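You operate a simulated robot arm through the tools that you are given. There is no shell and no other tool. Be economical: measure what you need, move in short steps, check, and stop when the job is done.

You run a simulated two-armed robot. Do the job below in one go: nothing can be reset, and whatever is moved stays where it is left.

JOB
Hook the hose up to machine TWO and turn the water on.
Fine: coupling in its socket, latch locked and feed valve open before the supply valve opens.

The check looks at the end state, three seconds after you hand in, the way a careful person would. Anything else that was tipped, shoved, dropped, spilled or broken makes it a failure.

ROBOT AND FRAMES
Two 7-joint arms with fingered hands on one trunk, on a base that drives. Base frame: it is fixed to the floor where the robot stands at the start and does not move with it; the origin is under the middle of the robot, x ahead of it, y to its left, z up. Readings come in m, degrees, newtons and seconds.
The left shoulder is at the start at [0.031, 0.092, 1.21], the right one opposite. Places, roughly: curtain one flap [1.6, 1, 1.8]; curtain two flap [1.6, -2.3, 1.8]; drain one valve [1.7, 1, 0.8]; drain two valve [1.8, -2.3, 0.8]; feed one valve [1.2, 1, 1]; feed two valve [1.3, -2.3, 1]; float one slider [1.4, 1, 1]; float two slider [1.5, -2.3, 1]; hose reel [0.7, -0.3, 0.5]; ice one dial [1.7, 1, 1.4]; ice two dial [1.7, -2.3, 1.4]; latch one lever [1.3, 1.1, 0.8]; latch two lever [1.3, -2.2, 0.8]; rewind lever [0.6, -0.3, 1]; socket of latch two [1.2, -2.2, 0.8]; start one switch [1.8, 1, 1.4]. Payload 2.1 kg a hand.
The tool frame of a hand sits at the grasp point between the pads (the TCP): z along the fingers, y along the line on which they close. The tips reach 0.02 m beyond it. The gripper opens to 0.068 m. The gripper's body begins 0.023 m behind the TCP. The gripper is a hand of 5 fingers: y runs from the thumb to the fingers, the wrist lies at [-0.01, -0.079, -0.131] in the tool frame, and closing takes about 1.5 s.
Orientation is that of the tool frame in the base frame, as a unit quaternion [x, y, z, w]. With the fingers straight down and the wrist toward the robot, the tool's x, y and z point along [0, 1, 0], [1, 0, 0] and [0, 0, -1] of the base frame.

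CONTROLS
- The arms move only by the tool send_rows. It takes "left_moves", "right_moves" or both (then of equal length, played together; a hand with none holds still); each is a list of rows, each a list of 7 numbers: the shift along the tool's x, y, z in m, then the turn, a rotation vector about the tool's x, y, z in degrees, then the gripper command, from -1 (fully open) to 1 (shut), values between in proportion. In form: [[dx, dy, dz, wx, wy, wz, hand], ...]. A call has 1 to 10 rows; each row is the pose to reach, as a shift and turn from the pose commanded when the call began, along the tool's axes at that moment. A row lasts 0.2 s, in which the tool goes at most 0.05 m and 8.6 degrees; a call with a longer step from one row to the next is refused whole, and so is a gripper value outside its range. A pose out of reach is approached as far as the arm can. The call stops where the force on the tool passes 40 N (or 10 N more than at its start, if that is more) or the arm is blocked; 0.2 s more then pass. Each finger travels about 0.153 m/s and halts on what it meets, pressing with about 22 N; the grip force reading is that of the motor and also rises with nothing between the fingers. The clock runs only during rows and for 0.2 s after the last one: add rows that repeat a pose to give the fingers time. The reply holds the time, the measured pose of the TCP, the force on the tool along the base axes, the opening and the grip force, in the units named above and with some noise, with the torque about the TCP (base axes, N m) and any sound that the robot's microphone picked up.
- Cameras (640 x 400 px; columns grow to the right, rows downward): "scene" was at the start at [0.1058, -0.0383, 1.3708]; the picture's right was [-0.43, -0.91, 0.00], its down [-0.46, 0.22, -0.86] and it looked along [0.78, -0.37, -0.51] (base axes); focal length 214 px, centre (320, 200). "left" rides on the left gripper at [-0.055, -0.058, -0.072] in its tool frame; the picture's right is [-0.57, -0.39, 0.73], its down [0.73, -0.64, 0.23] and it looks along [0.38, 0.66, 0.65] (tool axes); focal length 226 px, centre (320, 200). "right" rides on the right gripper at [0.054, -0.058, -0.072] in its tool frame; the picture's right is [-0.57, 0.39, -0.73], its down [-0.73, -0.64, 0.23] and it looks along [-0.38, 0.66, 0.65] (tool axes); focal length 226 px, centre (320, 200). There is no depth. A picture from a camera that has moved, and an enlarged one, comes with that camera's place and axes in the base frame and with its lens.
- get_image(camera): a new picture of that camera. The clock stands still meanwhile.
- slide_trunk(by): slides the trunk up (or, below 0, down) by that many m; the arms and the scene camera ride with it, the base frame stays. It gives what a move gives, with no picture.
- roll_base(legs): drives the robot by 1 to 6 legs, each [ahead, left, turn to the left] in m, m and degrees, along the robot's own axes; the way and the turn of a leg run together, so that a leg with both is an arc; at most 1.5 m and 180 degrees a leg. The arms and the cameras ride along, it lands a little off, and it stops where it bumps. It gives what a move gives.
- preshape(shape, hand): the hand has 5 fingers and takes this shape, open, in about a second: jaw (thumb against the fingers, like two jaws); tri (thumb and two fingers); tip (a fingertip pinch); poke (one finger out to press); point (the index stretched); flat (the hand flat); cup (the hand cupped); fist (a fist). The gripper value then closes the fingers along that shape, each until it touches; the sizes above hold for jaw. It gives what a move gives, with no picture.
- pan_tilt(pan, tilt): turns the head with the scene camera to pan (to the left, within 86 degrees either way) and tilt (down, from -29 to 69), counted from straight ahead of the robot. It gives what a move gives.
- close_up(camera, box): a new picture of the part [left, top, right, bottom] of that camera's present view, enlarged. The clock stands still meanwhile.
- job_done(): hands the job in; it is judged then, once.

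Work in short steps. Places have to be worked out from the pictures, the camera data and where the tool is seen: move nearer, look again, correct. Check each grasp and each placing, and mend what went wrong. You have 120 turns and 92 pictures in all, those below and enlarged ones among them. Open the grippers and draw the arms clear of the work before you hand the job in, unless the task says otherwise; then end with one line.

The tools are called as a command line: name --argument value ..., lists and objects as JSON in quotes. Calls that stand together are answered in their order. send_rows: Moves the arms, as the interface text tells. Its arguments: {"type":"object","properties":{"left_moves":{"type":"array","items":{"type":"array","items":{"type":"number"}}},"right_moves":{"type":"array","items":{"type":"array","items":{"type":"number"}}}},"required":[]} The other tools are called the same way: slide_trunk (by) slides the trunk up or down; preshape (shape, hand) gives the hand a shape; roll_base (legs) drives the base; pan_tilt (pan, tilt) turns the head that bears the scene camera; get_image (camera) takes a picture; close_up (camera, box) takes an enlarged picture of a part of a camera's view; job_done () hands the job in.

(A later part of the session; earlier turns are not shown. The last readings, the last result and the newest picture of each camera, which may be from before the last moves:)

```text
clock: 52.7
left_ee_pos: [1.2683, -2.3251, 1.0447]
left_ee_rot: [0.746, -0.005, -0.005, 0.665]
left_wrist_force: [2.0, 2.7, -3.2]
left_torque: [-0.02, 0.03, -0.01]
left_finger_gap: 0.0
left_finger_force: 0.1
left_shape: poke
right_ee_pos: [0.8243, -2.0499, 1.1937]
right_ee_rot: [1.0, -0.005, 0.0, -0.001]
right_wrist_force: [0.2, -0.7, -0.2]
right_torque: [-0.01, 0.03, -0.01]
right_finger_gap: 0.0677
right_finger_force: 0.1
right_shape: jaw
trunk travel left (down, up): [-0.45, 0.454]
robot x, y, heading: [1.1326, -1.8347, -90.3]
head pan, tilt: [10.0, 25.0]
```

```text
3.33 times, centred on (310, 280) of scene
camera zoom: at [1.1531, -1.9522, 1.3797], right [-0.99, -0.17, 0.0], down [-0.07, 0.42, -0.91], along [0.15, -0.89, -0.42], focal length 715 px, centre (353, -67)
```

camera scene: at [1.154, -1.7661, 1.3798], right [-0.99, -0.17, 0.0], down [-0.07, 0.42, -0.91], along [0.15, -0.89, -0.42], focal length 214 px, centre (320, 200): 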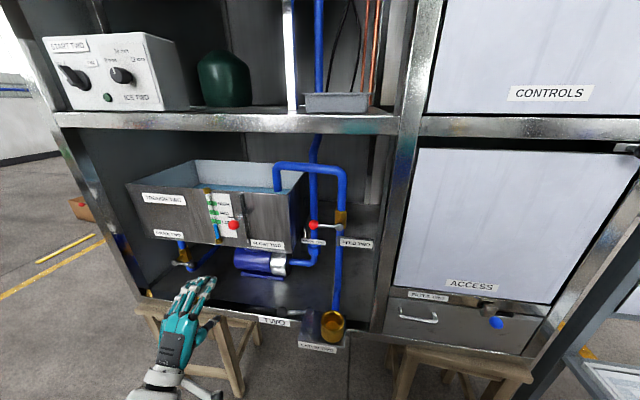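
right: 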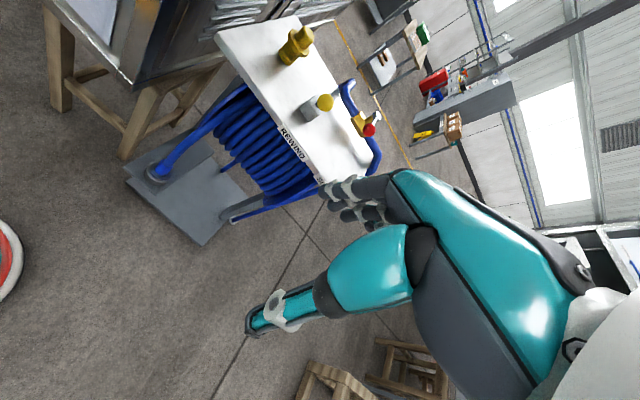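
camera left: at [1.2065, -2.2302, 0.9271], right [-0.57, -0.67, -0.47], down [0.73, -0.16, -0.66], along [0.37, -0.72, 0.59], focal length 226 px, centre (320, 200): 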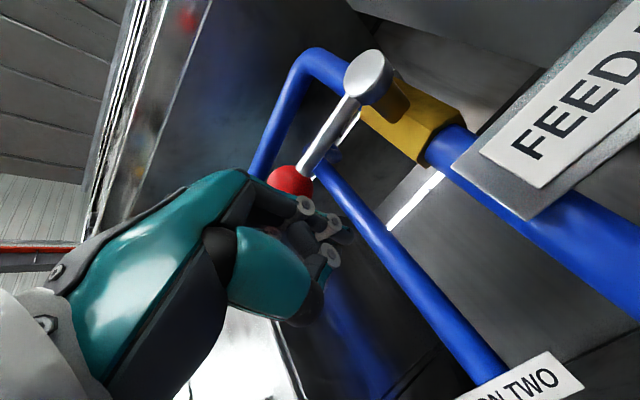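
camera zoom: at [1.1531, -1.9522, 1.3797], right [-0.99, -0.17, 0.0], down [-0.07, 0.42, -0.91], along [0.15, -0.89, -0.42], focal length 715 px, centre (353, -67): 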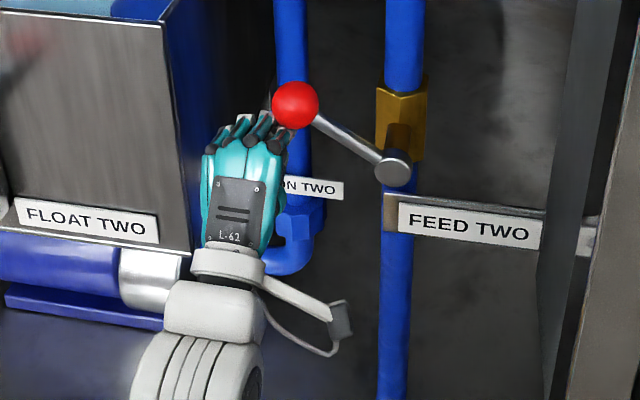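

The lever rises: it opens upward. I follow the arc to vertical.

send_rows --left_moves '[[-0.003, 0.015, 0.003, 0, 0, 0, -1], [-0.008, 0.03, 0.005, 0, 0, 0, -1], [-0.016, 0.042, 0.006, 0, 0, 0, -1], [-0.026, 0.052, 0.007, 0, 0, 0, -1], [-0.036, 0.06, 0.008, 0, 0, 0, -1], [-0.048, 0.064, 0.008, 0, 0, 0, -1], [-0.058, 0.066, 0.008, 0, 0, 0, -1], [-0.066, 0.066, 0.008, 0, 0, 0, -1]]'

close_up --camera "scene" --box '[230, 200, 390, 320]'

```text
clock: 54.5
left_ee_pos: [1.208, -2.34, 1.1094]
left_ee_rot: [0.745, -0.001, -0.003, 0.667]
left_wrist_force: [27.1, -1.0, 5.5]
left_torque: [0.09, 0.19, -0.3]
left_finger_gap: 0.0
left_finger_force: 0.0
left_shape: poke
right_ee_pos: [0.8289, -2.0495, 1.1947]
right_ee_rot: [1.0, -0.003, -0.003, 0.001]
right_wrist_force: [0.1, 0.8, 1.5]
right_torque: [-0.02, 0.0, -0.02]
right_finger_gap: 0.0673
right_finger_force: 0.0
right_shape: jaw
trunk travel left (down, up): [-0.45, 0.454]
robot x, y, heading: [1.1356, -1.8381, -90.4]
head pan, tilt: [10.0, 25.0]
```

```text
3.33 times, centred on (310, 260) of scene
camera zoom: at [1.1575, -1.9522, 1.3798], right [-0.99, -0.17, 0.0], down [-0.07, 0.42, -0.91], along [0.15, -0.89, -0.42], focal length 715 px, centre (353, 0)
```

zoom: 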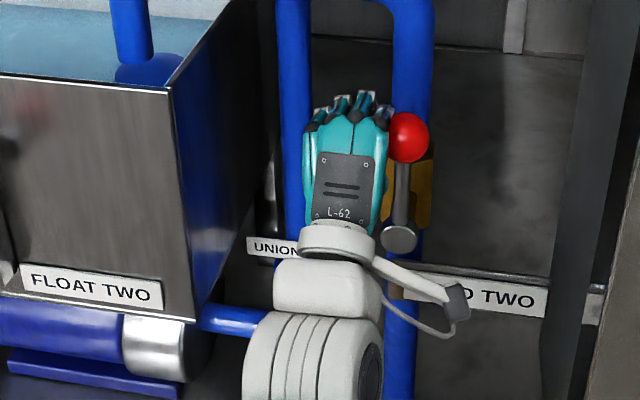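

Feed lever stands vertical against its stop: open. I withdraw the hand.

send_rows --left_moves '[[0.02, 0, -0.01, 0, 0, 0, -1], [0.03, 0, -0.05, 0, 0, 0, -1], [0.04, 0, -0.09, 0, 0, 0, -1], [0.05, 0, -0.13, 0, 0, 0, -1], [0.06, 0, -0.17, 0, 0, 0, -1], [0.08, 0, -0.2, 0, 0, 0, -1]]'

roll_base --legs '[[-0.45, 0, 0]]'

close_up --camera "scene" --box '[230, 140, 390, 260]'

```text
clock: 55.9
left_ee_pos: [1.2845, -2.1423, 1.1315]
left_ee_rot: [0.747, -0.005, -0.004, 0.665]
left_wrist_force: [0.4, 1.1, -0.1]
left_torque: [0.06, 0.0, -0.03]
left_finger_gap: 0.0
left_finger_force: 0.1
left_shape: poke
right_ee_pos: [0.8231, -2.0498, 1.1934]
right_ee_rot: [1.0, -0.004, 0.0, 0.0]
right_wrist_force: [0.3, -0.5, -0.6]
right_torque: [-0.01, -0.02, -0.01]
right_finger_gap: 0.0678
right_finger_force: 0.1
right_shape: jaw
trunk travel left (down, up): [-0.45, 0.454]
robot x, y, heading: [1.1357, -1.8376, -90.5]
head pan, tilt: [10.0, 25.0]
```

```text
clock: 58.6
left_ee_pos: [1.2871, -1.6924, 1.1325]
left_ee_rot: [0.747, -0.005, -0.005, 0.665]
left_wrist_force: [-0.2, 0.3, 0.7]
left_torque: [-0.02, -0.01, 0.02]
left_finger_gap: 0.0001
left_finger_force: 0.0
left_shape: poke
right_ee_pos: [0.8276, -1.5984, 1.1952]
right_ee_rot: [1.0, -0.005, -0.001, -0.001]
right_wrist_force: [-0.8, 0.2, -1.5]
right_torque: [-0.05, 0.0, 0.0]
right_finger_gap: 0.0676
right_finger_force: 0.1
right_shape: jaw
trunk travel left (down, up): [-0.45, 0.454]
robot x, y, heading: [1.1403, -1.3839, -90.4]
head pan, tilt: [10.0, 25.0]
```

```text
3.33 times, centred on (310, 200) of scene
camera zoom: at [1.156, -1.5019, 1.3798], right [-0.99, -0.17, 0.0], down [-0.07, 0.42, -0.91], along [0.15, -0.89, -0.42], focal length 715 px, centre (353, 200)
```

zoom: 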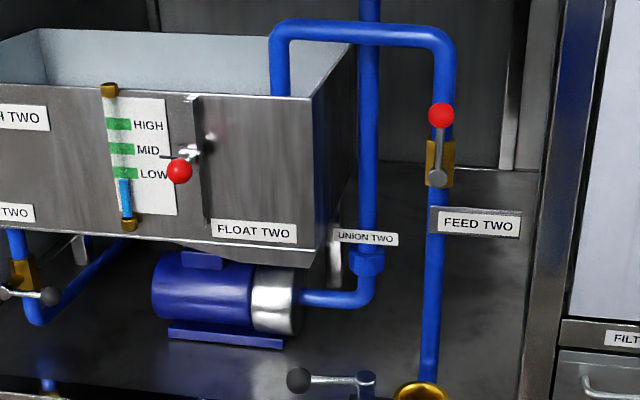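

Feed valve is open (handle along the pipe). Triangulating my earlier views puts the parked hose end at about (0.46,-0.18,0.50) on a bracket in front of the reel. I turn the right hand for a side grasp (closing line horizontal) while there is free space.

send_rows --right_moves '[[0, 0, 0, 0, 0, 8.5, -1], [0, 0, 0, 0, 0, 17, -1], [0, 0, 0, 0, 0, 25.5, -1], [0, 0, 0, 0, 0, 34, -1], [0, 0, 0, 0, 0, 42.5, -1], [0, 0, 0, 0, 0, 51, -1], [0, 0, 0, 0, 0, 59.5, -1], [0, 0, 0, 0, 0, 68, -1], [0, 0, 0, 0, 0, 76.5, -1], [0, 0, 0, 0, 0, 85, -1]]'

```text
clock: 60.8
left_ee_pos: [1.2881, -1.6906, 1.1327]
left_ee_rot: [0.747, -0.004, -0.003, 0.665]
left_wrist_force: [-0.5, 0.4, 0.3]
left_torque: [0.01, -0.05, 0.01]
left_finger_gap: 0.0
left_finger_force: 0.0
left_shape: poke
right_ee_pos: [0.783, -1.5509, 1.1219]
right_ee_rot: [0.751, -0.659, 0.037, -0.002]
right_wrist_force: [0.8, -0.7, -0.4]
right_torque: [0.0, 0.0, -0.01]
right_finger_gap: 0.0677
right_finger_force: 0.0
right_shape: jaw
right hand out of reach, approached as far as the arm can: row 6, 7, 8, 9, 10
trunk travel left (down, up): [-0.45, 0.454]
robot x, y, heading: [1.1438, -1.3864, -90.4]
head pan, tilt: [10.0, 25.0]
```

Orientation is nearly as wanted. Now I pitch the fingers forward while bringing the hand in toward the robot's centreline.

send_rows --right_moves '[[0.01, -0.02, 0, 0, 7, 0, -1], [0.02, -0.04, 0, 0, 14, 0, -1], [0.03, -0.06, 0, 0, 21, 0, -1], [0.04, -0.08, 0, 0, 28, 0, -1], [0.05, -0.1, 0, 0, 35, 0, -1], [0.06, -0.12, 0, 0, 42, 0, -1], [0.07, -0.14, 0, 0, 49, 0, -1], [0.08, -0.16, 0, 0, 56, 0, -1], [0.09, -0.18, 0, 0, 60, 0, -1]]'

get_image --camera "right"

```text
clock: 62.8
left_ee_pos: [1.2858, -1.6913, 1.1321]
left_ee_rot: [0.747, -0.005, -0.004, 0.665]
left_wrist_force: [0.9, -0.1, 0.2]
left_torque: [0.02, -0.04, -0.01]
left_finger_gap: 0.0002
left_finger_force: 0.0
left_shape: poke
right_ee_pos: [0.9383, -1.7195, 1.208]
right_ee_rot: [0.633, -0.571, 0.408, 0.327]
right_wrist_force: [-0.1, 0.4, 1.0]
right_torque: [0.02, 0.02, 0.0]
right_finger_gap: 0.068
right_finger_force: 0.0
right_shape: jaw
right hand out of reach, approached as far as the arm can: row 1, 2, 3, 4, 5, 6, 7, 8, 9
trunk travel left (down, up): [-0.45, 0.454]
robot x, y, heading: [1.1401, -1.3899, -90.7]
head pan, tilt: [10.0, 25.0]
```

```text
57 pictures are left
camera right: at [0.9867, -1.6725, 1.2913], right [-0.5, 0.85, -0.19], down [0.65, 0.22, -0.72], along [-0.57, -0.49, -0.66], focal length 226 px, centre (320, 200)
```

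right: 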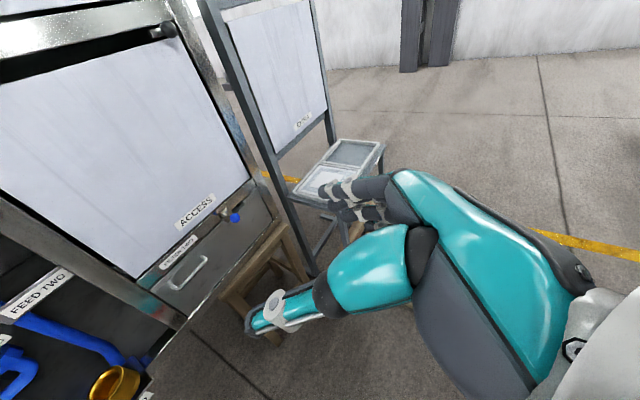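

The right hand now points forward and ~27° down with a horizontal closing line. I drive back to stand in front of the cart.

roll_base --legs '[[-0.3, 0, 0], [0, 0, 90.5], [-1.2, 0, 0], [0, 1.05, 0]]'

pan_tilt --pan -20 --tilt 50

get_image --camera "scene"

```text
clock: 79.4
left_ee_pos: [0.2399, 0.1017, 1.1319]
left_ee_rot: [0.527, 0.529, 0.471, 0.469]
left_wrist_force: [-0.9, -0.9, -0.6]
left_torque: [-0.01, 0.0, -0.02]
left_finger_gap: 0.0003
left_finger_force: 0.0
left_shape: poke
right_ee_pos: [0.2715, -0.2488, 1.2086]
right_ee_rot: [0.851, 0.051, 0.519, -0.061]
right_wrist_force: [0.2, 1.0, -0.6]
right_torque: [0.02, 0.01, 0.02]
right_finger_gap: 0.0679
right_finger_force: 0.0
right_shape: jaw
trunk travel left (down, up): [-0.45, 0.454]
robot x, y, heading: [-0.0613, -0.0515, 0.5]
head pan, tilt: [10.0, 25.0]
```

```text
clock: 80.3
left_ee_pos: [0.2397, 0.1006, 1.1318]
left_ee_rot: [0.527, 0.529, 0.471, 0.469]
left_wrist_force: [-0.1, 0.3, 0.4]
left_torque: [0.01, 0.0, 0.01]
left_finger_gap: 0.0001
left_finger_force: 0.1
left_shape: poke
right_ee_pos: [0.2731, -0.2486, 1.2072]
right_ee_rot: [0.851, 0.053, 0.518, -0.061]
right_wrist_force: [0.2, -0.4, -0.1]
right_torque: [-0.04, 0.02, -0.02]
right_finger_gap: 0.0679
right_finger_force: 0.0
right_shape: jaw
trunk travel left (down, up): [-0.45, 0.454]
robot x, y, heading: [-0.0633, -0.0505, 0.6]
head pan, tilt: [-20.0, 50.0]
```

```text
56 pictures are left
camera scene: at [0.0342, -0.0755, 1.3423], right [-0.33, -0.94, 0.0], down [-0.72, 0.25, -0.64], along [0.61, -0.21, -0.77], focal length 214 px, centre (320, 200)
```

scene: 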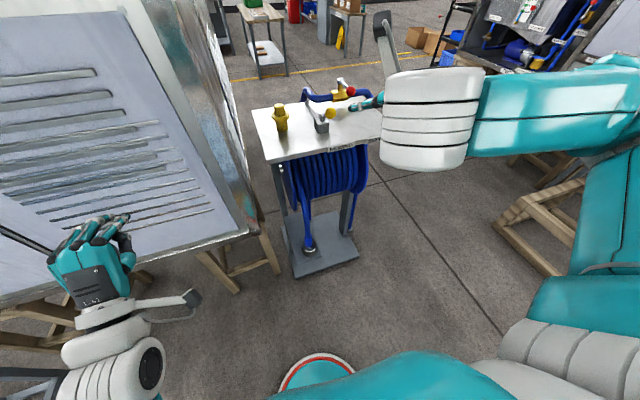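

The hose cup again fits (0.46,-0.18,0.50). I lower the trunk and look at it from lower down.

slide_trunk --by -0.43

pan_tilt --pan -15 --tilt 40

get_image --camera "scene"

get_image --camera "right"

```text
refused: -0.43 is not a number from -0.4 to 0.4
```

```text
clock: 81.1
left_ee_pos: [0.2405, 0.1002, 1.1322]
left_ee_rot: [0.527, 0.53, 0.471, 0.469]
left_wrist_force: [-0.3, -0.4, 0.3]
left_torque: [0.0, 0.01, 0.01]
left_finger_gap: 0.0001
left_finger_force: 0.0
left_shape: poke
right_ee_pos: [0.273, -0.2481, 1.2078]
right_ee_rot: [0.852, 0.052, 0.518, -0.061]
right_wrist_force: [0.0, -0.8, 0.5]
right_torque: [0.01, -0.01, -0.01]
right_finger_gap: 0.0681
right_finger_force: 0.1
right_shape: jaw
trunk travel left (down, up): [-0.45, 0.454]
robot x, y, heading: [-0.0606, -0.0513, 0.3]
head pan, tilt: [-15.0, 40.0]
```

```text
55 pictures are left
camera scene: at [0.0438, -0.0712, 1.3564], right [-0.25, -0.97, 0.0], down [-0.62, 0.16, -0.77], along [0.74, -0.19, -0.64], focal length 214 px, centre (320, 200)
```

scene: 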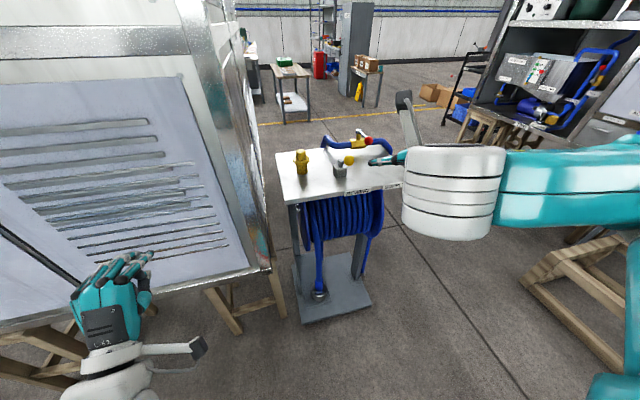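

```text
54 pictures are left
camera right: at [0.227, -0.2002, 1.2911], right [-0.84, -0.51, -0.19], down [-0.23, 0.65, -0.72], along [0.49, -0.56, -0.66], focal length 226 px, centre (320, 200)
```

right: 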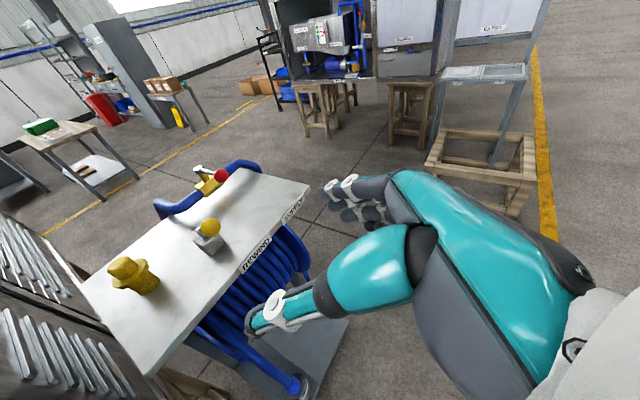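

All views agree with z≈0.5. Lowering the trunk in an allowed step.

slide_trunk --by -0.4

get_image --camera "scene"

get_image --camera "right"

```text
clock: 84.9
left_ee_pos: [0.2578, 0.1009, 0.6942]
left_ee_rot: [0.557, 0.56, 0.434, 0.433]
left_wrist_force: [-0.3, 0.5, 0.3]
left_torque: [0.0, 0.03, 0.06]
left_finger_gap: 0.0001
left_finger_force: 0.2
left_shape: poke
right_ee_pos: [0.3177, -0.2479, 0.7315]
right_ee_rot: [0.907, 0.044, 0.412, -0.066]
right_wrist_force: [-0.3, -0.9, -0.4]
right_torque: [0.02, 0.0, -0.01]
right_finger_gap: 0.0678
right_finger_force: 0.1
right_shape: jaw
trunk travel left (down, up): [-0.05, 0.854]
robot x, y, heading: [-0.0641, -0.0484, 0.6]
head pan, tilt: [-15.0, 40.0]
```

```text
53 pictures are left
camera scene: at [0.1186, -0.0704, 0.9505], right [-0.25, -0.97, 0.0], down [-0.62, 0.16, -0.77], along [0.74, -0.19, -0.64], focal length 214 px, centre (320, 200)
```

scene: 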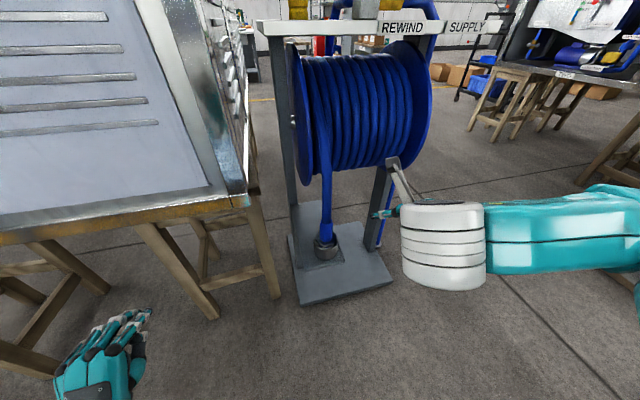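

```text
52 pictures are left
camera right: at [0.292, -0.1995, 0.8233], right [-0.86, -0.51, 0.01], down [-0.4, 0.65, -0.65], along [0.32, -0.56, -0.76], focal length 226 px, centre (320, 200)
```

right: 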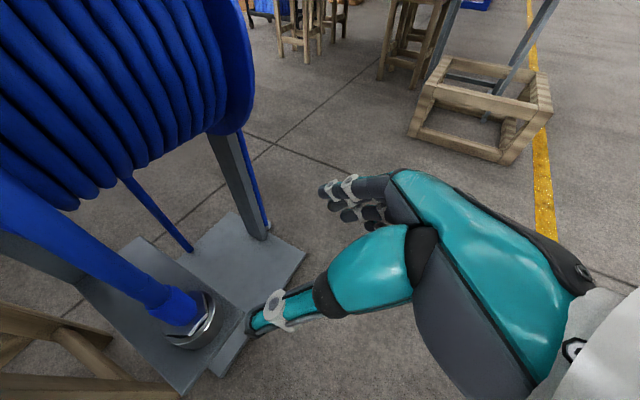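

Combining views: cup at about (0.478,-0.18,0.45). I zoom for the coupling's shape and grip height.

close_up --camera "scene" --box '[270, 190, 390, 290]'

close_up --camera "right" --box '[120, 260, 280, 390]'

```text
4.00 times, centred on (330, 240) of scene
camera zoom: at [0.1186, -0.0704, 0.9505], right [-0.25, -0.97, 0.0], down [-0.62, 0.16, -0.77], along [0.74, -0.19, -0.64], focal length 858 px, centre (280, 40)
```

zoom: 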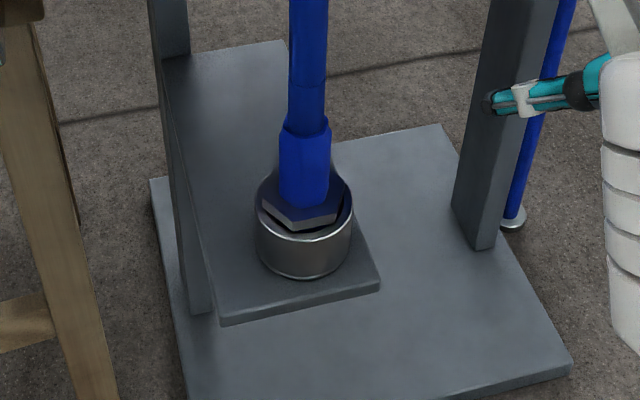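

```text
3.08 times, centred on (200, 325) of right
camera zoom: at [0.292, -0.1995, 0.8233], right [-0.86, -0.51, 0.01], down [-0.4, 0.65, -0.65], along [0.32, -0.56, -0.76], focal length 696 px, centre (689, -185)
```

zoom: 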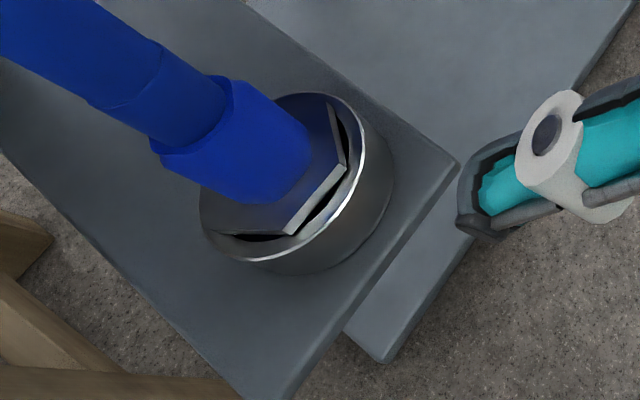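

Sleeve centre is about (0.477,-0.180,0.535), spanning z 0.505–0.565, cup rim at 0.50. I bring the open right hand to a pre-grasp in front of it with a shallower pitch.

send_rows --right_moves '[[-0.01, -0.004, 0.017, 0, 3, 0, -1], [-0.02, -0.008, 0.035, 0, 6, 0, -1], [-0.03, -0.011, 0.052, 0, 9, 0, -1], [-0.04, -0.015, 0.07, 0, 12, 0, -1], [-0.05, -0.018, 0.088, 0, 15, 0, -1], [-0.06, -0.022, 0.105, 0, 18, 0, -1], [-0.07, -0.025, 0.122, 0, 20, 0, -1], [-0.081, -0.0285, 0.14, 0, 22, 0, -1]]'

get_image --camera "scene"

get_image --camera "right"

```text
clock: 86.7
left_ee_pos: [0.2568, 0.1013, 0.6943]
left_ee_rot: [0.557, 0.56, 0.434, 0.433]
left_wrist_force: [1.0, 0.1, 0.1]
left_torque: [-0.02, -0.02, -0.03]
left_finger_gap: 0.0001
left_finger_force: 0.0
left_shape: poke
right_ee_pos: [0.3936, -0.3015, 0.763]
right_ee_rot: [0.817, 0.035, 0.57, -0.073]
right_wrist_force: [0.3, -0.6, -0.7]
right_torque: [0.02, -0.01, -0.03]
right_finger_gap: 0.0678
right_finger_force: 0.0
right_shape: jaw
right hand out of reach, approached as far as the arm can: row 1, 2, 3, 4, 5, 6, 7, 8
trunk travel left (down, up): [-0.05, 0.854]
robot x, y, heading: [-0.0616, -0.0524, 0.6]
head pan, tilt: [-15.0, 40.0]
```

```text
49 pictures are left
camera scene: at [0.1186, -0.0705, 0.9505], right [-0.25, -0.97, 0.0], down [-0.62, 0.16, -0.77], along [0.74, -0.19, -0.64], focal length 214 px, centre (320, 200)
```

scene: 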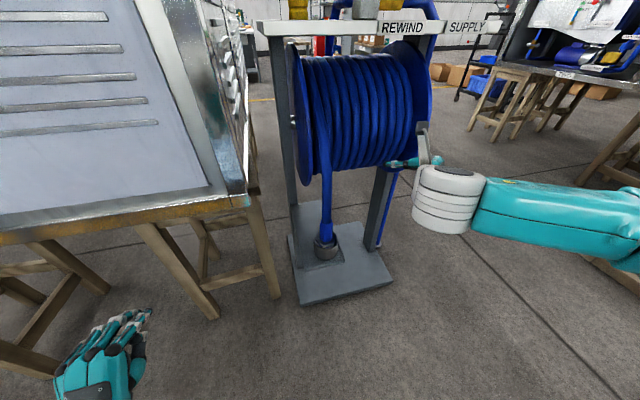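

```text
48 pictures are left
camera right: at [0.338, -0.2564, 0.8422], right [-0.82, -0.48, -0.32], down [-0.13, 0.69, -0.71], along [0.56, -0.54, -0.62], focal length 226 px, centre (320, 200)
```

right: 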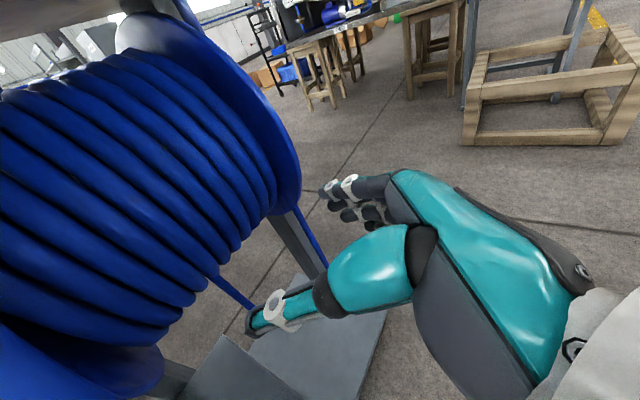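

The commanded pose was simply too close to the body. I now move the hand outward and yaw it 45° so it approaches the sleeve from front-right (also needed at the socket beside the frame post).

send_rows --right_moves '[[-0.002, 0.017, 0.009, 5.5, 0, -1, -1], [-0.005, 0.034, 0.018, 11, 0, -2, -1], [-0.007, 0.051, 0.027, 16.5, 0, -3, -1], [-0.01, 0.068, 0.036, 22, 0, -4, -1], [-0.012, 0.085, 0.045, 27.5, 0, -5, -1], [-0.014, 0.102, 0.054, 33, 0, -6, -1], [-0.017, 0.12, 0.063, 38.5, 0, -7, -1], [-0.019, 0.137, 0.072, 44, 0, -8, -1]]'

```text
clock: 88.5
left_ee_pos: [0.2577, 0.1015, 0.6959]
left_ee_rot: [0.557, 0.56, 0.434, 0.433]
left_wrist_force: [-0.4, 0.1, -0.5]
left_torque: [-0.03, 0.02, 0.0]
left_finger_gap: 0.0
left_finger_force: 0.0
left_shape: poke
right_ee_pos: [0.4671, -0.4168, 0.7098]
right_ee_rot: [0.73, 0.285, 0.533, -0.318]
right_wrist_force: [0.3, 0.3, 0.7]
right_torque: [-0.01, -0.01, 0.02]
right_finger_gap: 0.0681
right_finger_force: 0.1
right_shape: jaw
right hand out of reach, approached as far as the arm can: row 8
trunk travel left (down, up): [-0.05, 0.854]
robot x, y, heading: [-0.0623, -0.047, 0.3]
head pan, tilt: [-15.0, 40.0]
```

Now reachable: yaw ~52°, pitch 13° at (0.467,-0.417,0.71). I move to a pre-grasp 0.10 m short of the sleeve and level the roll.

send_rows --right_moves '[[-0.03, -0.015, 0.0, 0, 0, -1.5, -1], [-0.06, -0.03, 0.01, 0, 0, -3, -1], [-0.09, -0.05, 0.03, 0, 0, -4.5, -1], [-0.115, -0.075, 0.06, 0, 0, -6, -1], [-0.13, -0.1, 0.09, 0, 0, -7.5, -1], [-0.139, -0.1165, 0.118, 0, 0, -9, -1]]'

get_image --camera "scene"

get_image --camera "right"

```text
clock: 89.9
left_ee_pos: [0.2577, 0.1005, 0.693]
left_ee_rot: [0.557, 0.561, 0.435, 0.432]
left_wrist_force: [-0.6, 0.2, 1.1]
left_torque: [0.01, -0.01, 0.01]
left_finger_gap: 0.0001
left_finger_force: 0.0
left_shape: poke
right_ee_pos: [0.4009, -0.2651, 0.5849]
right_ee_rot: [0.696, 0.355, 0.552, -0.289]
right_wrist_force: [-0.1, -0.4, 0.9]
right_torque: [0.0, 0.02, -0.03]
right_finger_gap: 0.0676
right_finger_force: 0.0
right_shape: jaw
right hand out of reach, approached as far as the arm can: row 5, 6
trunk travel left (down, up): [-0.05, 0.854]
robot x, y, heading: [-0.0636, -0.0523, 0.5]
head pan, tilt: [-15.0, 40.0]
```

```text
47 pictures are left
camera scene: at [0.1187, -0.0705, 0.9505], right [-0.25, -0.97, 0.0], down [-0.62, 0.16, -0.77], along [0.74, -0.19, -0.64], focal length 214 px, centre (320, 200)
```

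scene: 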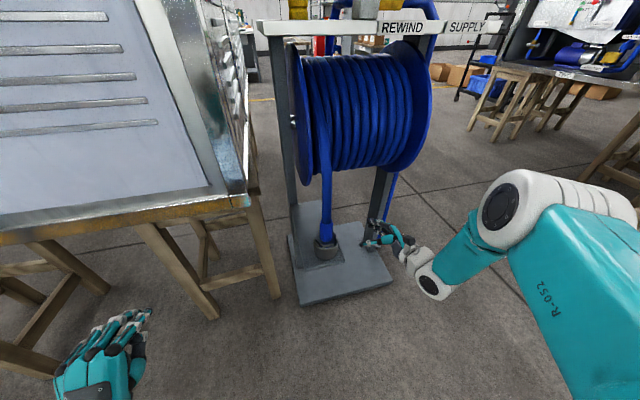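

```text
46 pictures are left
camera right: at [0.3216, -0.2767, 0.654], right [-0.17, -0.9, -0.39], down [-0.49, 0.42, -0.76], along [0.85, 0.06, -0.52], focal length 226 px, centre (320, 200)
```

right: 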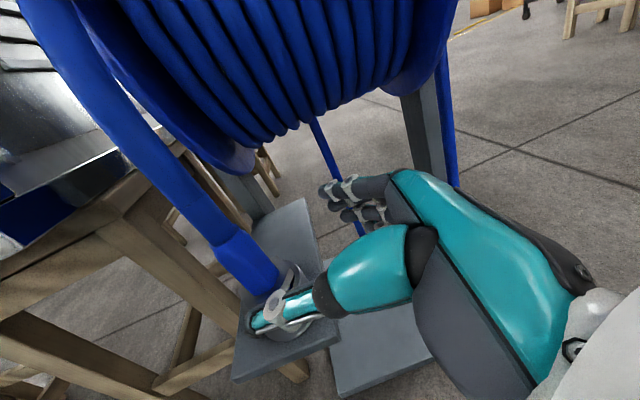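

Pre-grasp is good; the right camera confirms the sleeve at (0.479,-0.18,0.532). I advance along the fingers.

send_rows --right_moves '[[-0.004, 0.005, 0.01, 0, 0, 0, -1], [-0.008, 0.01, 0.025, 0, 0, 0, -1], [-0.012, 0.0135, 0.045, 0, 0, 0, -1], [-0.012, 0.0135, 0.065, 0, 0, 0, -1]]'

get_image --camera "right"

```text
clock: 90.9
left_ee_pos: [0.2567, 0.1017, 0.6945]
left_ee_rot: [0.557, 0.561, 0.434, 0.432]
left_wrist_force: [-0.6, 0.7, -0.1]
left_torque: [0.03, 0.03, 0.0]
left_finger_gap: 0.0
left_finger_force: 0.1
left_shape: poke
right_ee_pos: [0.4316, -0.2271, 0.5961]
right_ee_rot: [0.695, 0.356, 0.553, -0.29]
right_wrist_force: [-0.1, -0.1, 0.0]
right_torque: [0.02, -0.02, -0.01]
right_finger_gap: 0.0679
right_finger_force: 0.1
right_shape: jaw
right hand out of reach, approached as far as the arm can: row 1, 2, 3, 4
trunk travel left (down, up): [-0.05, 0.854]
robot x, y, heading: [-0.0663, -0.0511, 0.5]
head pan, tilt: [-15.0, 40.0]
```

```text
45 pictures are left
camera right: at [0.351, -0.2408, 0.6659], right [-0.17, -0.9, -0.39], down [-0.49, 0.43, -0.76], along [0.85, 0.06, -0.52], focal length 226 px, centre (320, 200)
```

right: 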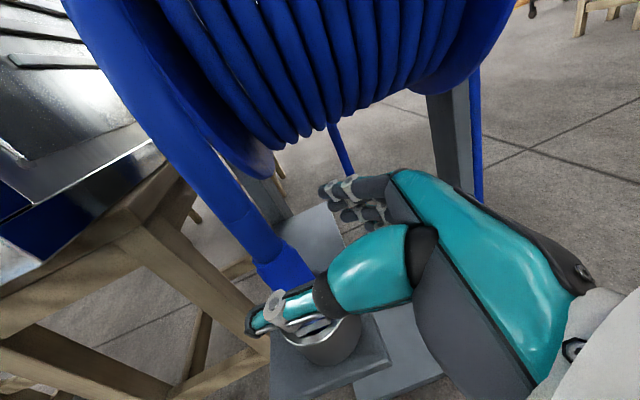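

The arm is at its reach limit here. I pull the hand straight back 0.09 m, and then drive 0.09 m ahead.

send_rows --right_moves '[[-0.004, -0.024, -0.017, 0, 0, 0, -1], [-0.008, -0.048, -0.034, 0, 0, 0, -1], [-0.012, -0.073, -0.051, 0, 0, 0, -1]]'

```text
clock: 91.7
left_ee_pos: [0.2577, 0.0994, 0.694]
left_ee_rot: [0.557, 0.56, 0.435, 0.432]
left_wrist_force: [-0.1, 0.1, -0.5]
left_torque: [0.03, 0.03, -0.01]
left_finger_gap: 0.0002
left_finger_force: 0.1
left_shape: poke
right_ee_pos: [0.341, -0.2287, 0.5975]
right_ee_rot: [0.696, 0.356, 0.552, -0.289]
right_wrist_force: [0.5, -0.6, -0.4]
right_torque: [0.0, -0.03, 0.02]
right_finger_gap: 0.0676
right_finger_force: 0.1
right_shape: jaw
trunk travel left (down, up): [-0.05, 0.854]
robot x, y, heading: [-0.0616, -0.0505, 0.8]
head pan, tilt: [-15.0, 40.0]
```

Command equals measurement now. I drive 0.09 m ahead.

roll_base --legs '[[0.09, 0, 0]]'

```text
clock: 92.8
left_ee_pos: [0.348, 0.1027, 0.6945]
left_ee_rot: [0.557, 0.56, 0.434, 0.433]
left_wrist_force: [0.3, 0.5, -0.1]
left_torque: [0.02, -0.05, 0.01]
left_finger_gap: 0.0
left_finger_force: 0.1
left_shape: poke
right_ee_pos: [0.4325, -0.2284, 0.5977]
right_ee_rot: [0.696, 0.356, 0.552, -0.29]
right_wrist_force: [0.1, 0.3, 1.0]
right_torque: [-0.02, 0.02, 0.01]
right_finger_gap: 0.0681
right_finger_force: 0.0
right_shape: jaw
trunk travel left (down, up): [-0.05, 0.854]
robot x, y, heading: [0.0275, -0.0498, 0.7]
head pan, tilt: [-15.0, 40.0]
```

Now I align to the approach line and go in to the sleeve.

send_rows --right_moves '[[-0.018, 0.004, 0.004, 0, 0, 0, -1], [-0.036, 0.0086, 0.008, 0, 0, 0, -1], [-0.036, 0.0086, 0.028, 0, 0, 0, -1], [-0.036, 0.0086, 0.048, 0, 0, 0, -1], [-0.036, 0.0086, 0.066, 0, 0, 0, -1]]'

close_up --camera "scene" --box '[220, 190, 380, 310]'

get_image --camera "right"

```text
clock: 94.0
left_ee_pos: [0.3485, 0.1022, 0.6948]
left_ee_rot: [0.557, 0.561, 0.434, 0.432]
left_wrist_force: [-1.2, -0.3, 0.0]
left_torque: [-0.03, 0.03, 0.01]
left_finger_gap: 0.0
left_finger_force: 0.1
left_shape: poke
right_ee_pos: [0.4631, -0.2, 0.5877]
right_ee_rot: [0.695, 0.356, 0.553, -0.291]
right_wrist_force: [0.2, -0.2, 0.6]
right_torque: [0.0, 0.01, 0.03]
right_finger_gap: 0.0677
right_finger_force: 0.0
right_shape: jaw
right hand out of reach, approached as far as the arm can: row 2, 3, 4, 5
trunk travel left (down, up): [-0.05, 0.854]
robot x, y, heading: [0.0268, -0.0487, 0.6]
head pan, tilt: [-15.0, 40.0]
```

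```text
3.33 times, centred on (300, 250) of scene
camera zoom: at [0.209, -0.0695, 0.9505], right [-0.25, -0.97, 0.0], down [-0.62, 0.16, -0.77], along [0.74, -0.19, -0.64], focal length 715 px, centre (387, 33)
```

zoom: 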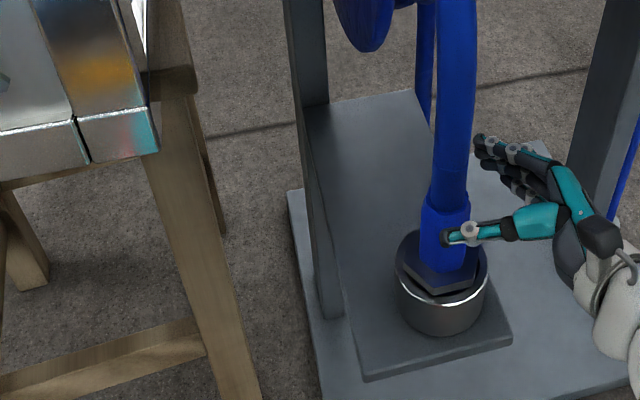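

```text
43 pictures are left
camera right: at [0.3841, -0.2132, 0.6561], right [-0.17, -0.9, -0.39], down [-0.49, 0.42, -0.76], along [0.85, 0.07, -0.52], focal length 226 px, centre (320, 200)
```

right: 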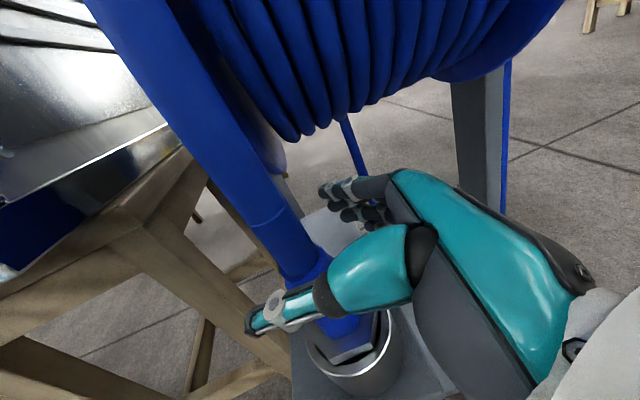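

Height is the limit (0.588), so I shift the hand slightly back and lower the trunk by the remaining travel.

send_rows --right_moves '[[0, -0.011, -0.007, 0, 0, 0, -1]]'

slide_trunk --by -0.044

```text
clock: 94.4
left_ee_pos: [0.3476, 0.1016, 0.6948]
left_ee_rot: [0.557, 0.561, 0.434, 0.432]
left_wrist_force: [0.0, 0.6, 0.9]
left_torque: [0.01, 0.02, 0.0]
left_finger_gap: 0.0
left_finger_force: 0.1
left_shape: poke
right_ee_pos: [0.4514, -0.1994, 0.5886]
right_ee_rot: [0.695, 0.357, 0.552, -0.29]
right_wrist_force: [0.7, 0.1, 1.0]
right_torque: [-0.04, -0.03, -0.03]
right_finger_gap: 0.0679
right_finger_force: 0.0
right_shape: jaw
trunk travel left (down, up): [-0.05, 0.854]
robot x, y, heading: [0.0271, -0.0462, 0.7]
head pan, tilt: [-15.0, 40.0]
```

```text
clock: 95.3
left_ee_pos: [0.3507, 0.1014, 0.6415]
left_ee_rot: [0.562, 0.566, 0.428, 0.425]
left_wrist_force: [0.4, 0.0, -0.6]
left_torque: [0.05, 0.0, 0.0]
left_finger_gap: 0.0
left_finger_force: 0.1
left_shape: poke
right_ee_pos: [0.4504, -0.1985, 0.5449]
right_ee_rot: [0.696, 0.355, 0.552, -0.29]
right_wrist_force: [0.1, 0.2, -0.2]
right_torque: [0.02, 0.0, -0.04]
right_finger_gap: 0.0679
right_finger_force: 0.2
right_shape: jaw
trunk travel left (down, up): [-0.006, 0.898]
robot x, y, heading: [0.0262, -0.049, 0.5]
head pan, tilt: [-15.0, 40.0]
```

Height is right. Now the final approach to centre the sleeve between the pads.

send_rows --right_moves '[[0.003, 0.0115, 0.0, 0, 0, 0, -1], [0.006, 0.0115, 0.012, 0, 0, 0, -1], [0.007, 0.0115, 0.023, 0, 0, 0, -1]]'

close_up --camera "scene" --box '[260, 190, 380, 280]'

get_image --camera "right"

```text
clock: 96.1
left_ee_pos: [0.3501, 0.101, 0.6413]
left_ee_rot: [0.563, 0.566, 0.427, 0.425]
left_wrist_force: [-0.2, -0.4, -0.7]
left_torque: [0.0, 0.02, 0.0]
left_finger_gap: 0.0002
left_finger_force: 0.1
left_shape: poke
right_ee_pos: [0.4751, -0.1854, 0.5467]
right_ee_rot: [0.695, 0.356, 0.553, -0.29]
right_wrist_force: [-0.5, -0.3, 0.1]
right_torque: [0.0, 0.0, 0.03]
right_finger_gap: 0.068
right_finger_force: 0.0
right_shape: jaw
trunk travel left (down, up): [-0.006, 0.898]
robot x, y, heading: [0.0268, -0.0516, 0.5]
head pan, tilt: [-15.0, 40.0]
```

```text
4.44 times, centred on (320, 235) of scene
camera zoom: at [0.2221, -0.0694, 0.9048], right [-0.25, -0.97, 0.0], down [-0.62, 0.16, -0.77], along [0.74, -0.19, -0.64], focal length 953 px, centre (320, 44)
```

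zoom: 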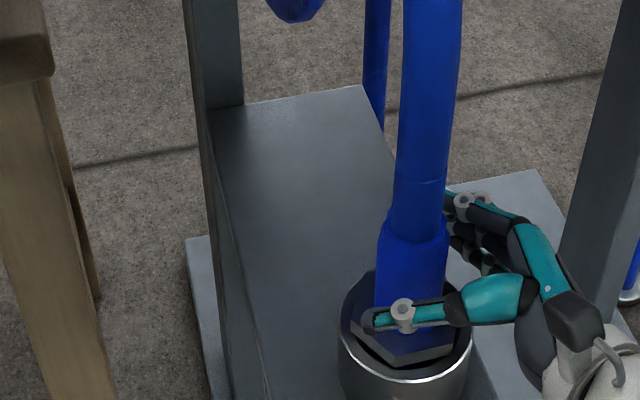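

```text
41 pictures are left
camera right: at [0.3948, -0.1992, 0.6154], right [-0.17, -0.9, -0.39], down [-0.49, 0.43, -0.76], along [0.85, 0.07, -0.52], focal length 226 px, centre (320, 200)
```

right: 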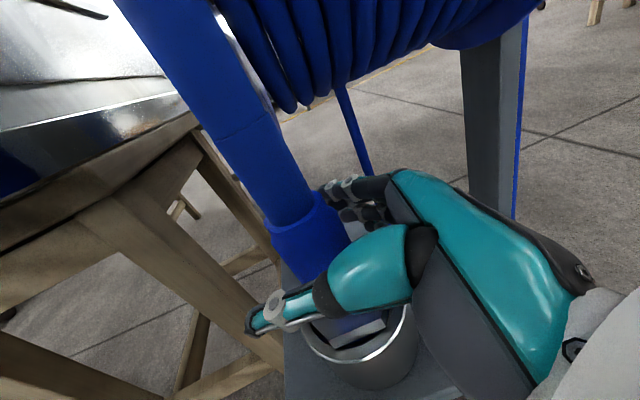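

Sleeve sits between thumb and fingers. I raise by 8 mm and close.

send_rows --right_moves '[[0.008, 0, 0.002, 0, 0, 0, -1], [0.008, 0, 0.002, 0, 0, 0, 0], [0.008, 0, 0.002, 0, 0, 0, 1], [0.008, 0, 0.002, 0, 0, 0, 1], [0.008, 0, 0.002, 0, 0, 0, 1], [0.008, 0, 0.002, 0, 0, 0, 1], [0.008, 0, 0.002, 0, 0, 0, 1], [0.008, 0, 0.002, 0, 0, 0, 1], [0.008, 0, 0.002, 0, 0, 0, 1]]'

close_up --camera "scene" --box '[260, 190, 380, 280]'

```text
clock: 98.1
left_ee_pos: [0.3509, 0.102, 0.6414]
left_ee_rot: [0.563, 0.566, 0.427, 0.426]
left_wrist_force: [-0.3, 0.2, -0.1]
left_torque: [-0.01, -0.02, 0.0]
left_finger_gap: 0.0
left_finger_force: 0.0
left_shape: poke
right_ee_pos: [0.4771, -0.1831, 0.5534]
right_ee_rot: [0.696, 0.356, 0.552, -0.29]
right_wrist_force: [0.8, 0.2, 2.4]
right_torque: [-0.06, -0.09, 0.01]
right_finger_gap: 0.0227
right_finger_force: 21.3
right_shape: jaw
trunk travel left (down, up): [-0.006, 0.898]
robot x, y, heading: [0.0292, -0.0494, 0.4]
head pan, tilt: [-15.0, 40.0]
```

```text
4.44 times, centred on (320, 235) of scene
camera zoom: at [0.222, -0.0693, 0.9048], right [-0.25, -0.97, 0.0], down [-0.62, 0.16, -0.77], along [0.74, -0.19, -0.64], focal length 953 px, centre (320, 44)
```

zoom: 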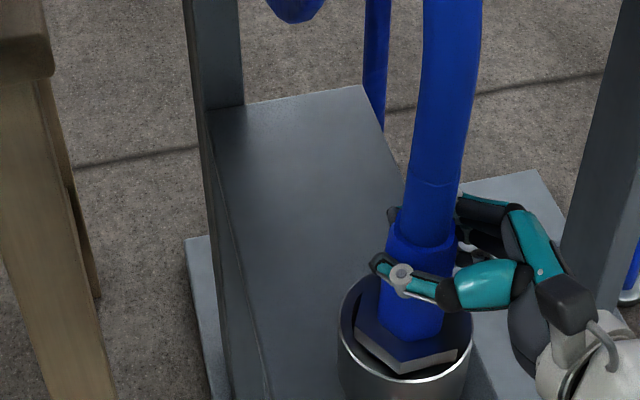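

Grasped (gap 23 mm, 21 N). I lift straight up with the arm and watch forces.

send_rows --right_moves '[[0.02, 0, -0.005, 0, 0, 0, 1], [0.039, 0, -0.009, 0, 0, 0, 1], [0.058, 0, -0.013, 0, 0, 0, 1], [0.078, 0, -0.018, 0, 0, 0, 1], [0.097, 0, -0.022, 0, 0, 0, 1], [0.117, 0, -0.027, 0, 0, 0, 1]]'

get_image --camera "scene"

get_image --camera "right"

```text
clock: 99.5
left_ee_pos: [0.3517, 0.1014, 0.6413]
left_ee_rot: [0.563, 0.565, 0.426, 0.426]
left_wrist_force: [0.0, 0.3, 0.9]
left_torque: [-0.01, 0.0, 0.0]
left_finger_gap: 0.0
left_finger_force: 0.1
left_shape: poke
right_ee_pos: [0.478, -0.1837, 0.675]
right_ee_rot: [0.696, 0.356, 0.552, -0.29]
right_wrist_force: [-0.3, -0.2, -0.7]
right_torque: [0.0, -0.01, -0.02]
right_finger_gap: 0.022
right_finger_force: 22.0
right_shape: jaw
trunk travel left (down, up): [-0.006, 0.898]
robot x, y, heading: [0.0272, -0.0467, 0.5]
head pan, tilt: [-15.0, 40.0]
```

```text
39 pictures are left
camera scene: at [0.2222, -0.0694, 0.9048], right [-0.25, -0.97, 0.0], down [-0.62, 0.16, -0.77], along [0.74, -0.19, -0.64], focal length 214 px, centre (320, 200)
```

scene: 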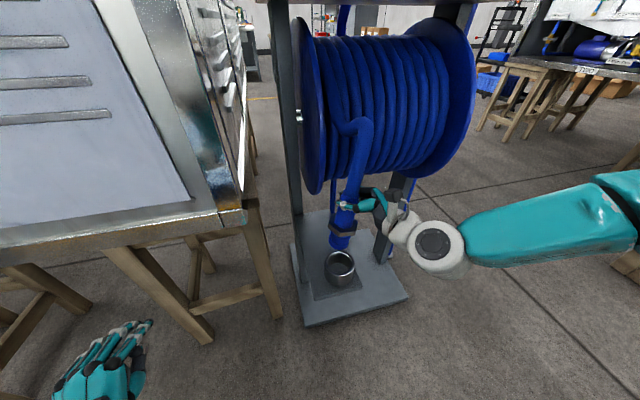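

```text
38 pictures are left
camera right: at [0.3973, -0.1972, 0.7441], right [-0.17, -0.9, -0.4], down [-0.49, 0.43, -0.76], along [0.85, 0.07, -0.52], focal length 226 px, centre (320, 200)
```

right: 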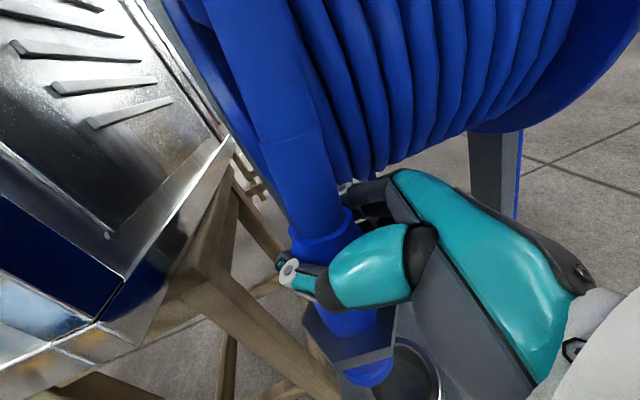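

It is out of the cup. I zoom on the plug below the hex to learn its length and tilt.

close_up --camera "scene" --box '[300, 170, 400, 260]'

```text
4.44 times, centred on (350, 215) of scene
camera zoom: at [0.2222, -0.0694, 0.9048], right [-0.25, -0.97, 0.0], down [-0.62, 0.16, -0.77], along [0.74, -0.19, -0.64], focal length 953 px, centre (187, 133)
```

zoom: 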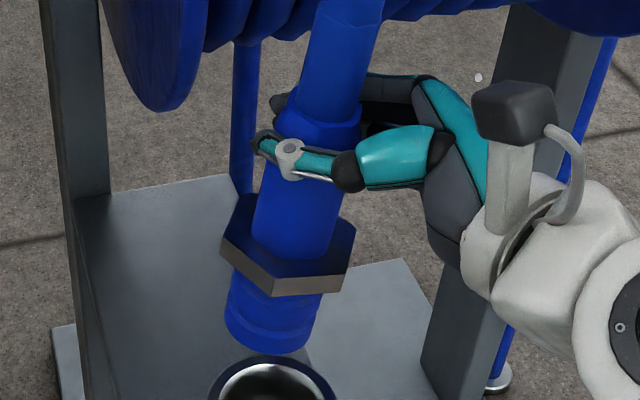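

Plug bottom is ~0.11 m below the TCP, hex ~0.07 below. I back off from the cart with the hose and check grip and forces.

roll_base --legs '[[-0.3, 0, 0]]'

slide_trunk --by 0.3

pan_tilt --pan -10 --tilt 40

get_image --camera "scene"

```text
clock: 101.2
left_ee_pos: [0.13, 0.0991, 0.6409]
left_ee_rot: [0.563, 0.566, 0.427, 0.426]
left_wrist_force: [-1.2, 1.4, -0.1]
left_torque: [0.0, 0.02, -0.03]
left_finger_gap: 0.0
left_finger_force: 0.0
left_shape: poke
right_ee_pos: [0.2556, -0.1862, 0.6744]
right_ee_rot: [0.696, 0.355, 0.553, -0.29]
right_wrist_force: [0.4, -0.6, -1.1]
right_torque: [-0.02, -0.01, -0.01]
right_finger_gap: 0.0221
right_finger_force: 22.2
right_shape: jaw
trunk travel left (down, up): [-0.006, 0.898]
robot x, y, heading: [-0.192, -0.0523, 0.6]
head pan, tilt: [-15.0, 40.0]
stopped in leg 1: the robot was blocked; the commanded pose is now the measured one
```

```text
clock: 104.2
left_ee_pos: [0.1306, 0.0999, 0.9423]
left_ee_rot: [0.564, 0.565, 0.426, 0.426]
left_wrist_force: [0.0, 0.0, 0.2]
left_torque: [-0.01, 0.02, 0.01]
left_finger_gap: 0.0002
left_finger_force: 0.1
left_shape: poke
right_ee_pos: [0.2561, -0.187, 0.9748]
right_ee_rot: [0.696, 0.355, 0.553, -0.29]
right_wrist_force: [0.5, 0.1, -0.9]
right_torque: [-0.03, -0.04, -0.02]
right_finger_gap: 0.0219
right_finger_force: 22.2
right_shape: jaw
trunk travel left (down, up): [-0.306, 0.598]
robot x, y, heading: [-0.1949, -0.0533, 0.7]
head pan, tilt: [-15.0, 40.0]
```

```text
clock: 104.9
left_ee_pos: [0.13, 0.1003, 0.9416]
left_ee_rot: [0.564, 0.565, 0.426, 0.426]
left_wrist_force: [0.4, -0.4, -0.2]
left_torque: [0.01, -0.01, 0.0]
left_finger_gap: 0.0001
left_finger_force: 0.2
left_shape: poke
right_ee_pos: [0.2562, -0.1862, 0.9742]
right_ee_rot: [0.696, 0.356, 0.552, -0.29]
right_wrist_force: [0.1, -0.3, -1.8]
right_torque: [0.02, -0.02, -0.01]
right_finger_gap: 0.0219
right_finger_force: 21.8
right_shape: jaw
trunk travel left (down, up): [-0.306, 0.598]
robot x, y, heading: [-0.1952, -0.0518, 0.6]
head pan, tilt: [-10.0, 40.0]
```

```text
36 pictures are left
camera scene: at [-0.0671, -0.0657, 1.2114], right [-0.17, -0.99, 0.0], down [-0.63, 0.11, -0.77], along [0.76, -0.13, -0.64], focal length 214 px, centre (320, 200)
```

scene: 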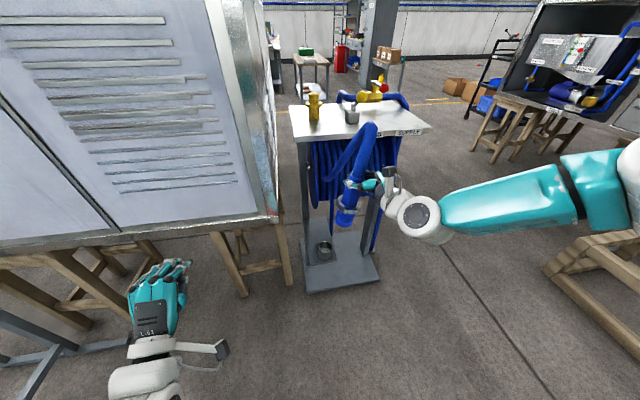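

Something behind stopped the base, so I return to the lane I used before (x≈-0.06), then strafe right away from the cart and check the hose.

roll_base --legs '[[0.12, -0.1, 0], [0, -0.95, 0]]'

pan_tilt --pan 25 --tilt 35

get_image --camera "scene"

```text
clock: 110.8
left_ee_pos: [0.2599, -0.9295, 0.9411]
left_ee_rot: [0.562, 0.567, 0.428, 0.424]
left_wrist_force: [-0.2, -0.6, 0.2]
left_torque: [0.01, 0.02, 0.02]
left_finger_gap: 0.0
left_finger_force: 0.0
left_shape: poke
right_ee_pos: [0.3867, -1.2148, 0.9752]
right_ee_rot: [0.695, 0.358, 0.551, -0.292]
right_wrist_force: [0.1, -0.1, -1.3]
right_torque: [-0.01, -0.03, 0.0]
right_finger_gap: 0.0217
right_finger_force: 22.1
right_shape: jaw
trunk travel left (down, up): [-0.306, 0.598]
robot x, y, heading: [-0.0666, -1.0842, 1.0]
head pan, tilt: [-10.0, 40.0]
```

```text
clock: 111.8
left_ee_pos: [0.2609, -0.9292, 0.9423]
left_ee_rot: [0.561, 0.568, 0.428, 0.424]
left_wrist_force: [-0.3, 0.4, -0.6]
left_torque: [0.0, -0.01, 0.0]
left_finger_gap: 0.0
left_finger_force: 0.1
left_shape: poke
right_ee_pos: [0.3873, -1.2154, 0.975]
right_ee_rot: [0.695, 0.358, 0.551, -0.292]
right_wrist_force: [-0.1, -0.3, -1.4]
right_torque: [-0.04, -0.01, -0.02]
right_finger_gap: 0.0219
right_finger_force: 22.1
right_shape: jaw
trunk travel left (down, up): [-0.306, 0.598]
robot x, y, heading: [-0.0618, -1.0841, 1.0]
head pan, tilt: [25.0, 35.0]
```

```text
35 pictures are left
camera scene: at [0.0587, -1.0435, 1.219], right [0.43, -0.9, 0.0], down [-0.52, -0.25, -0.82], along [0.74, 0.36, -0.57], focal length 214 px, centre (320, 200)
```

scene: 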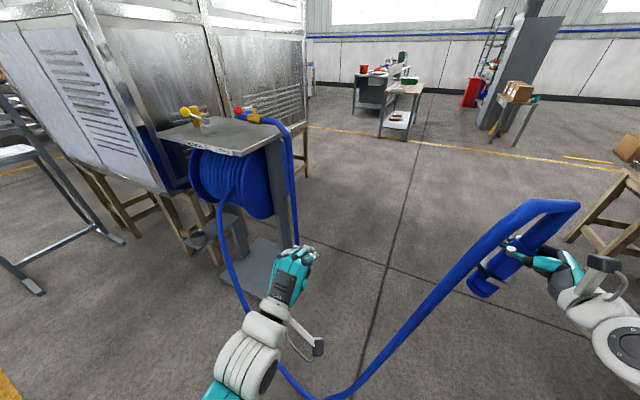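

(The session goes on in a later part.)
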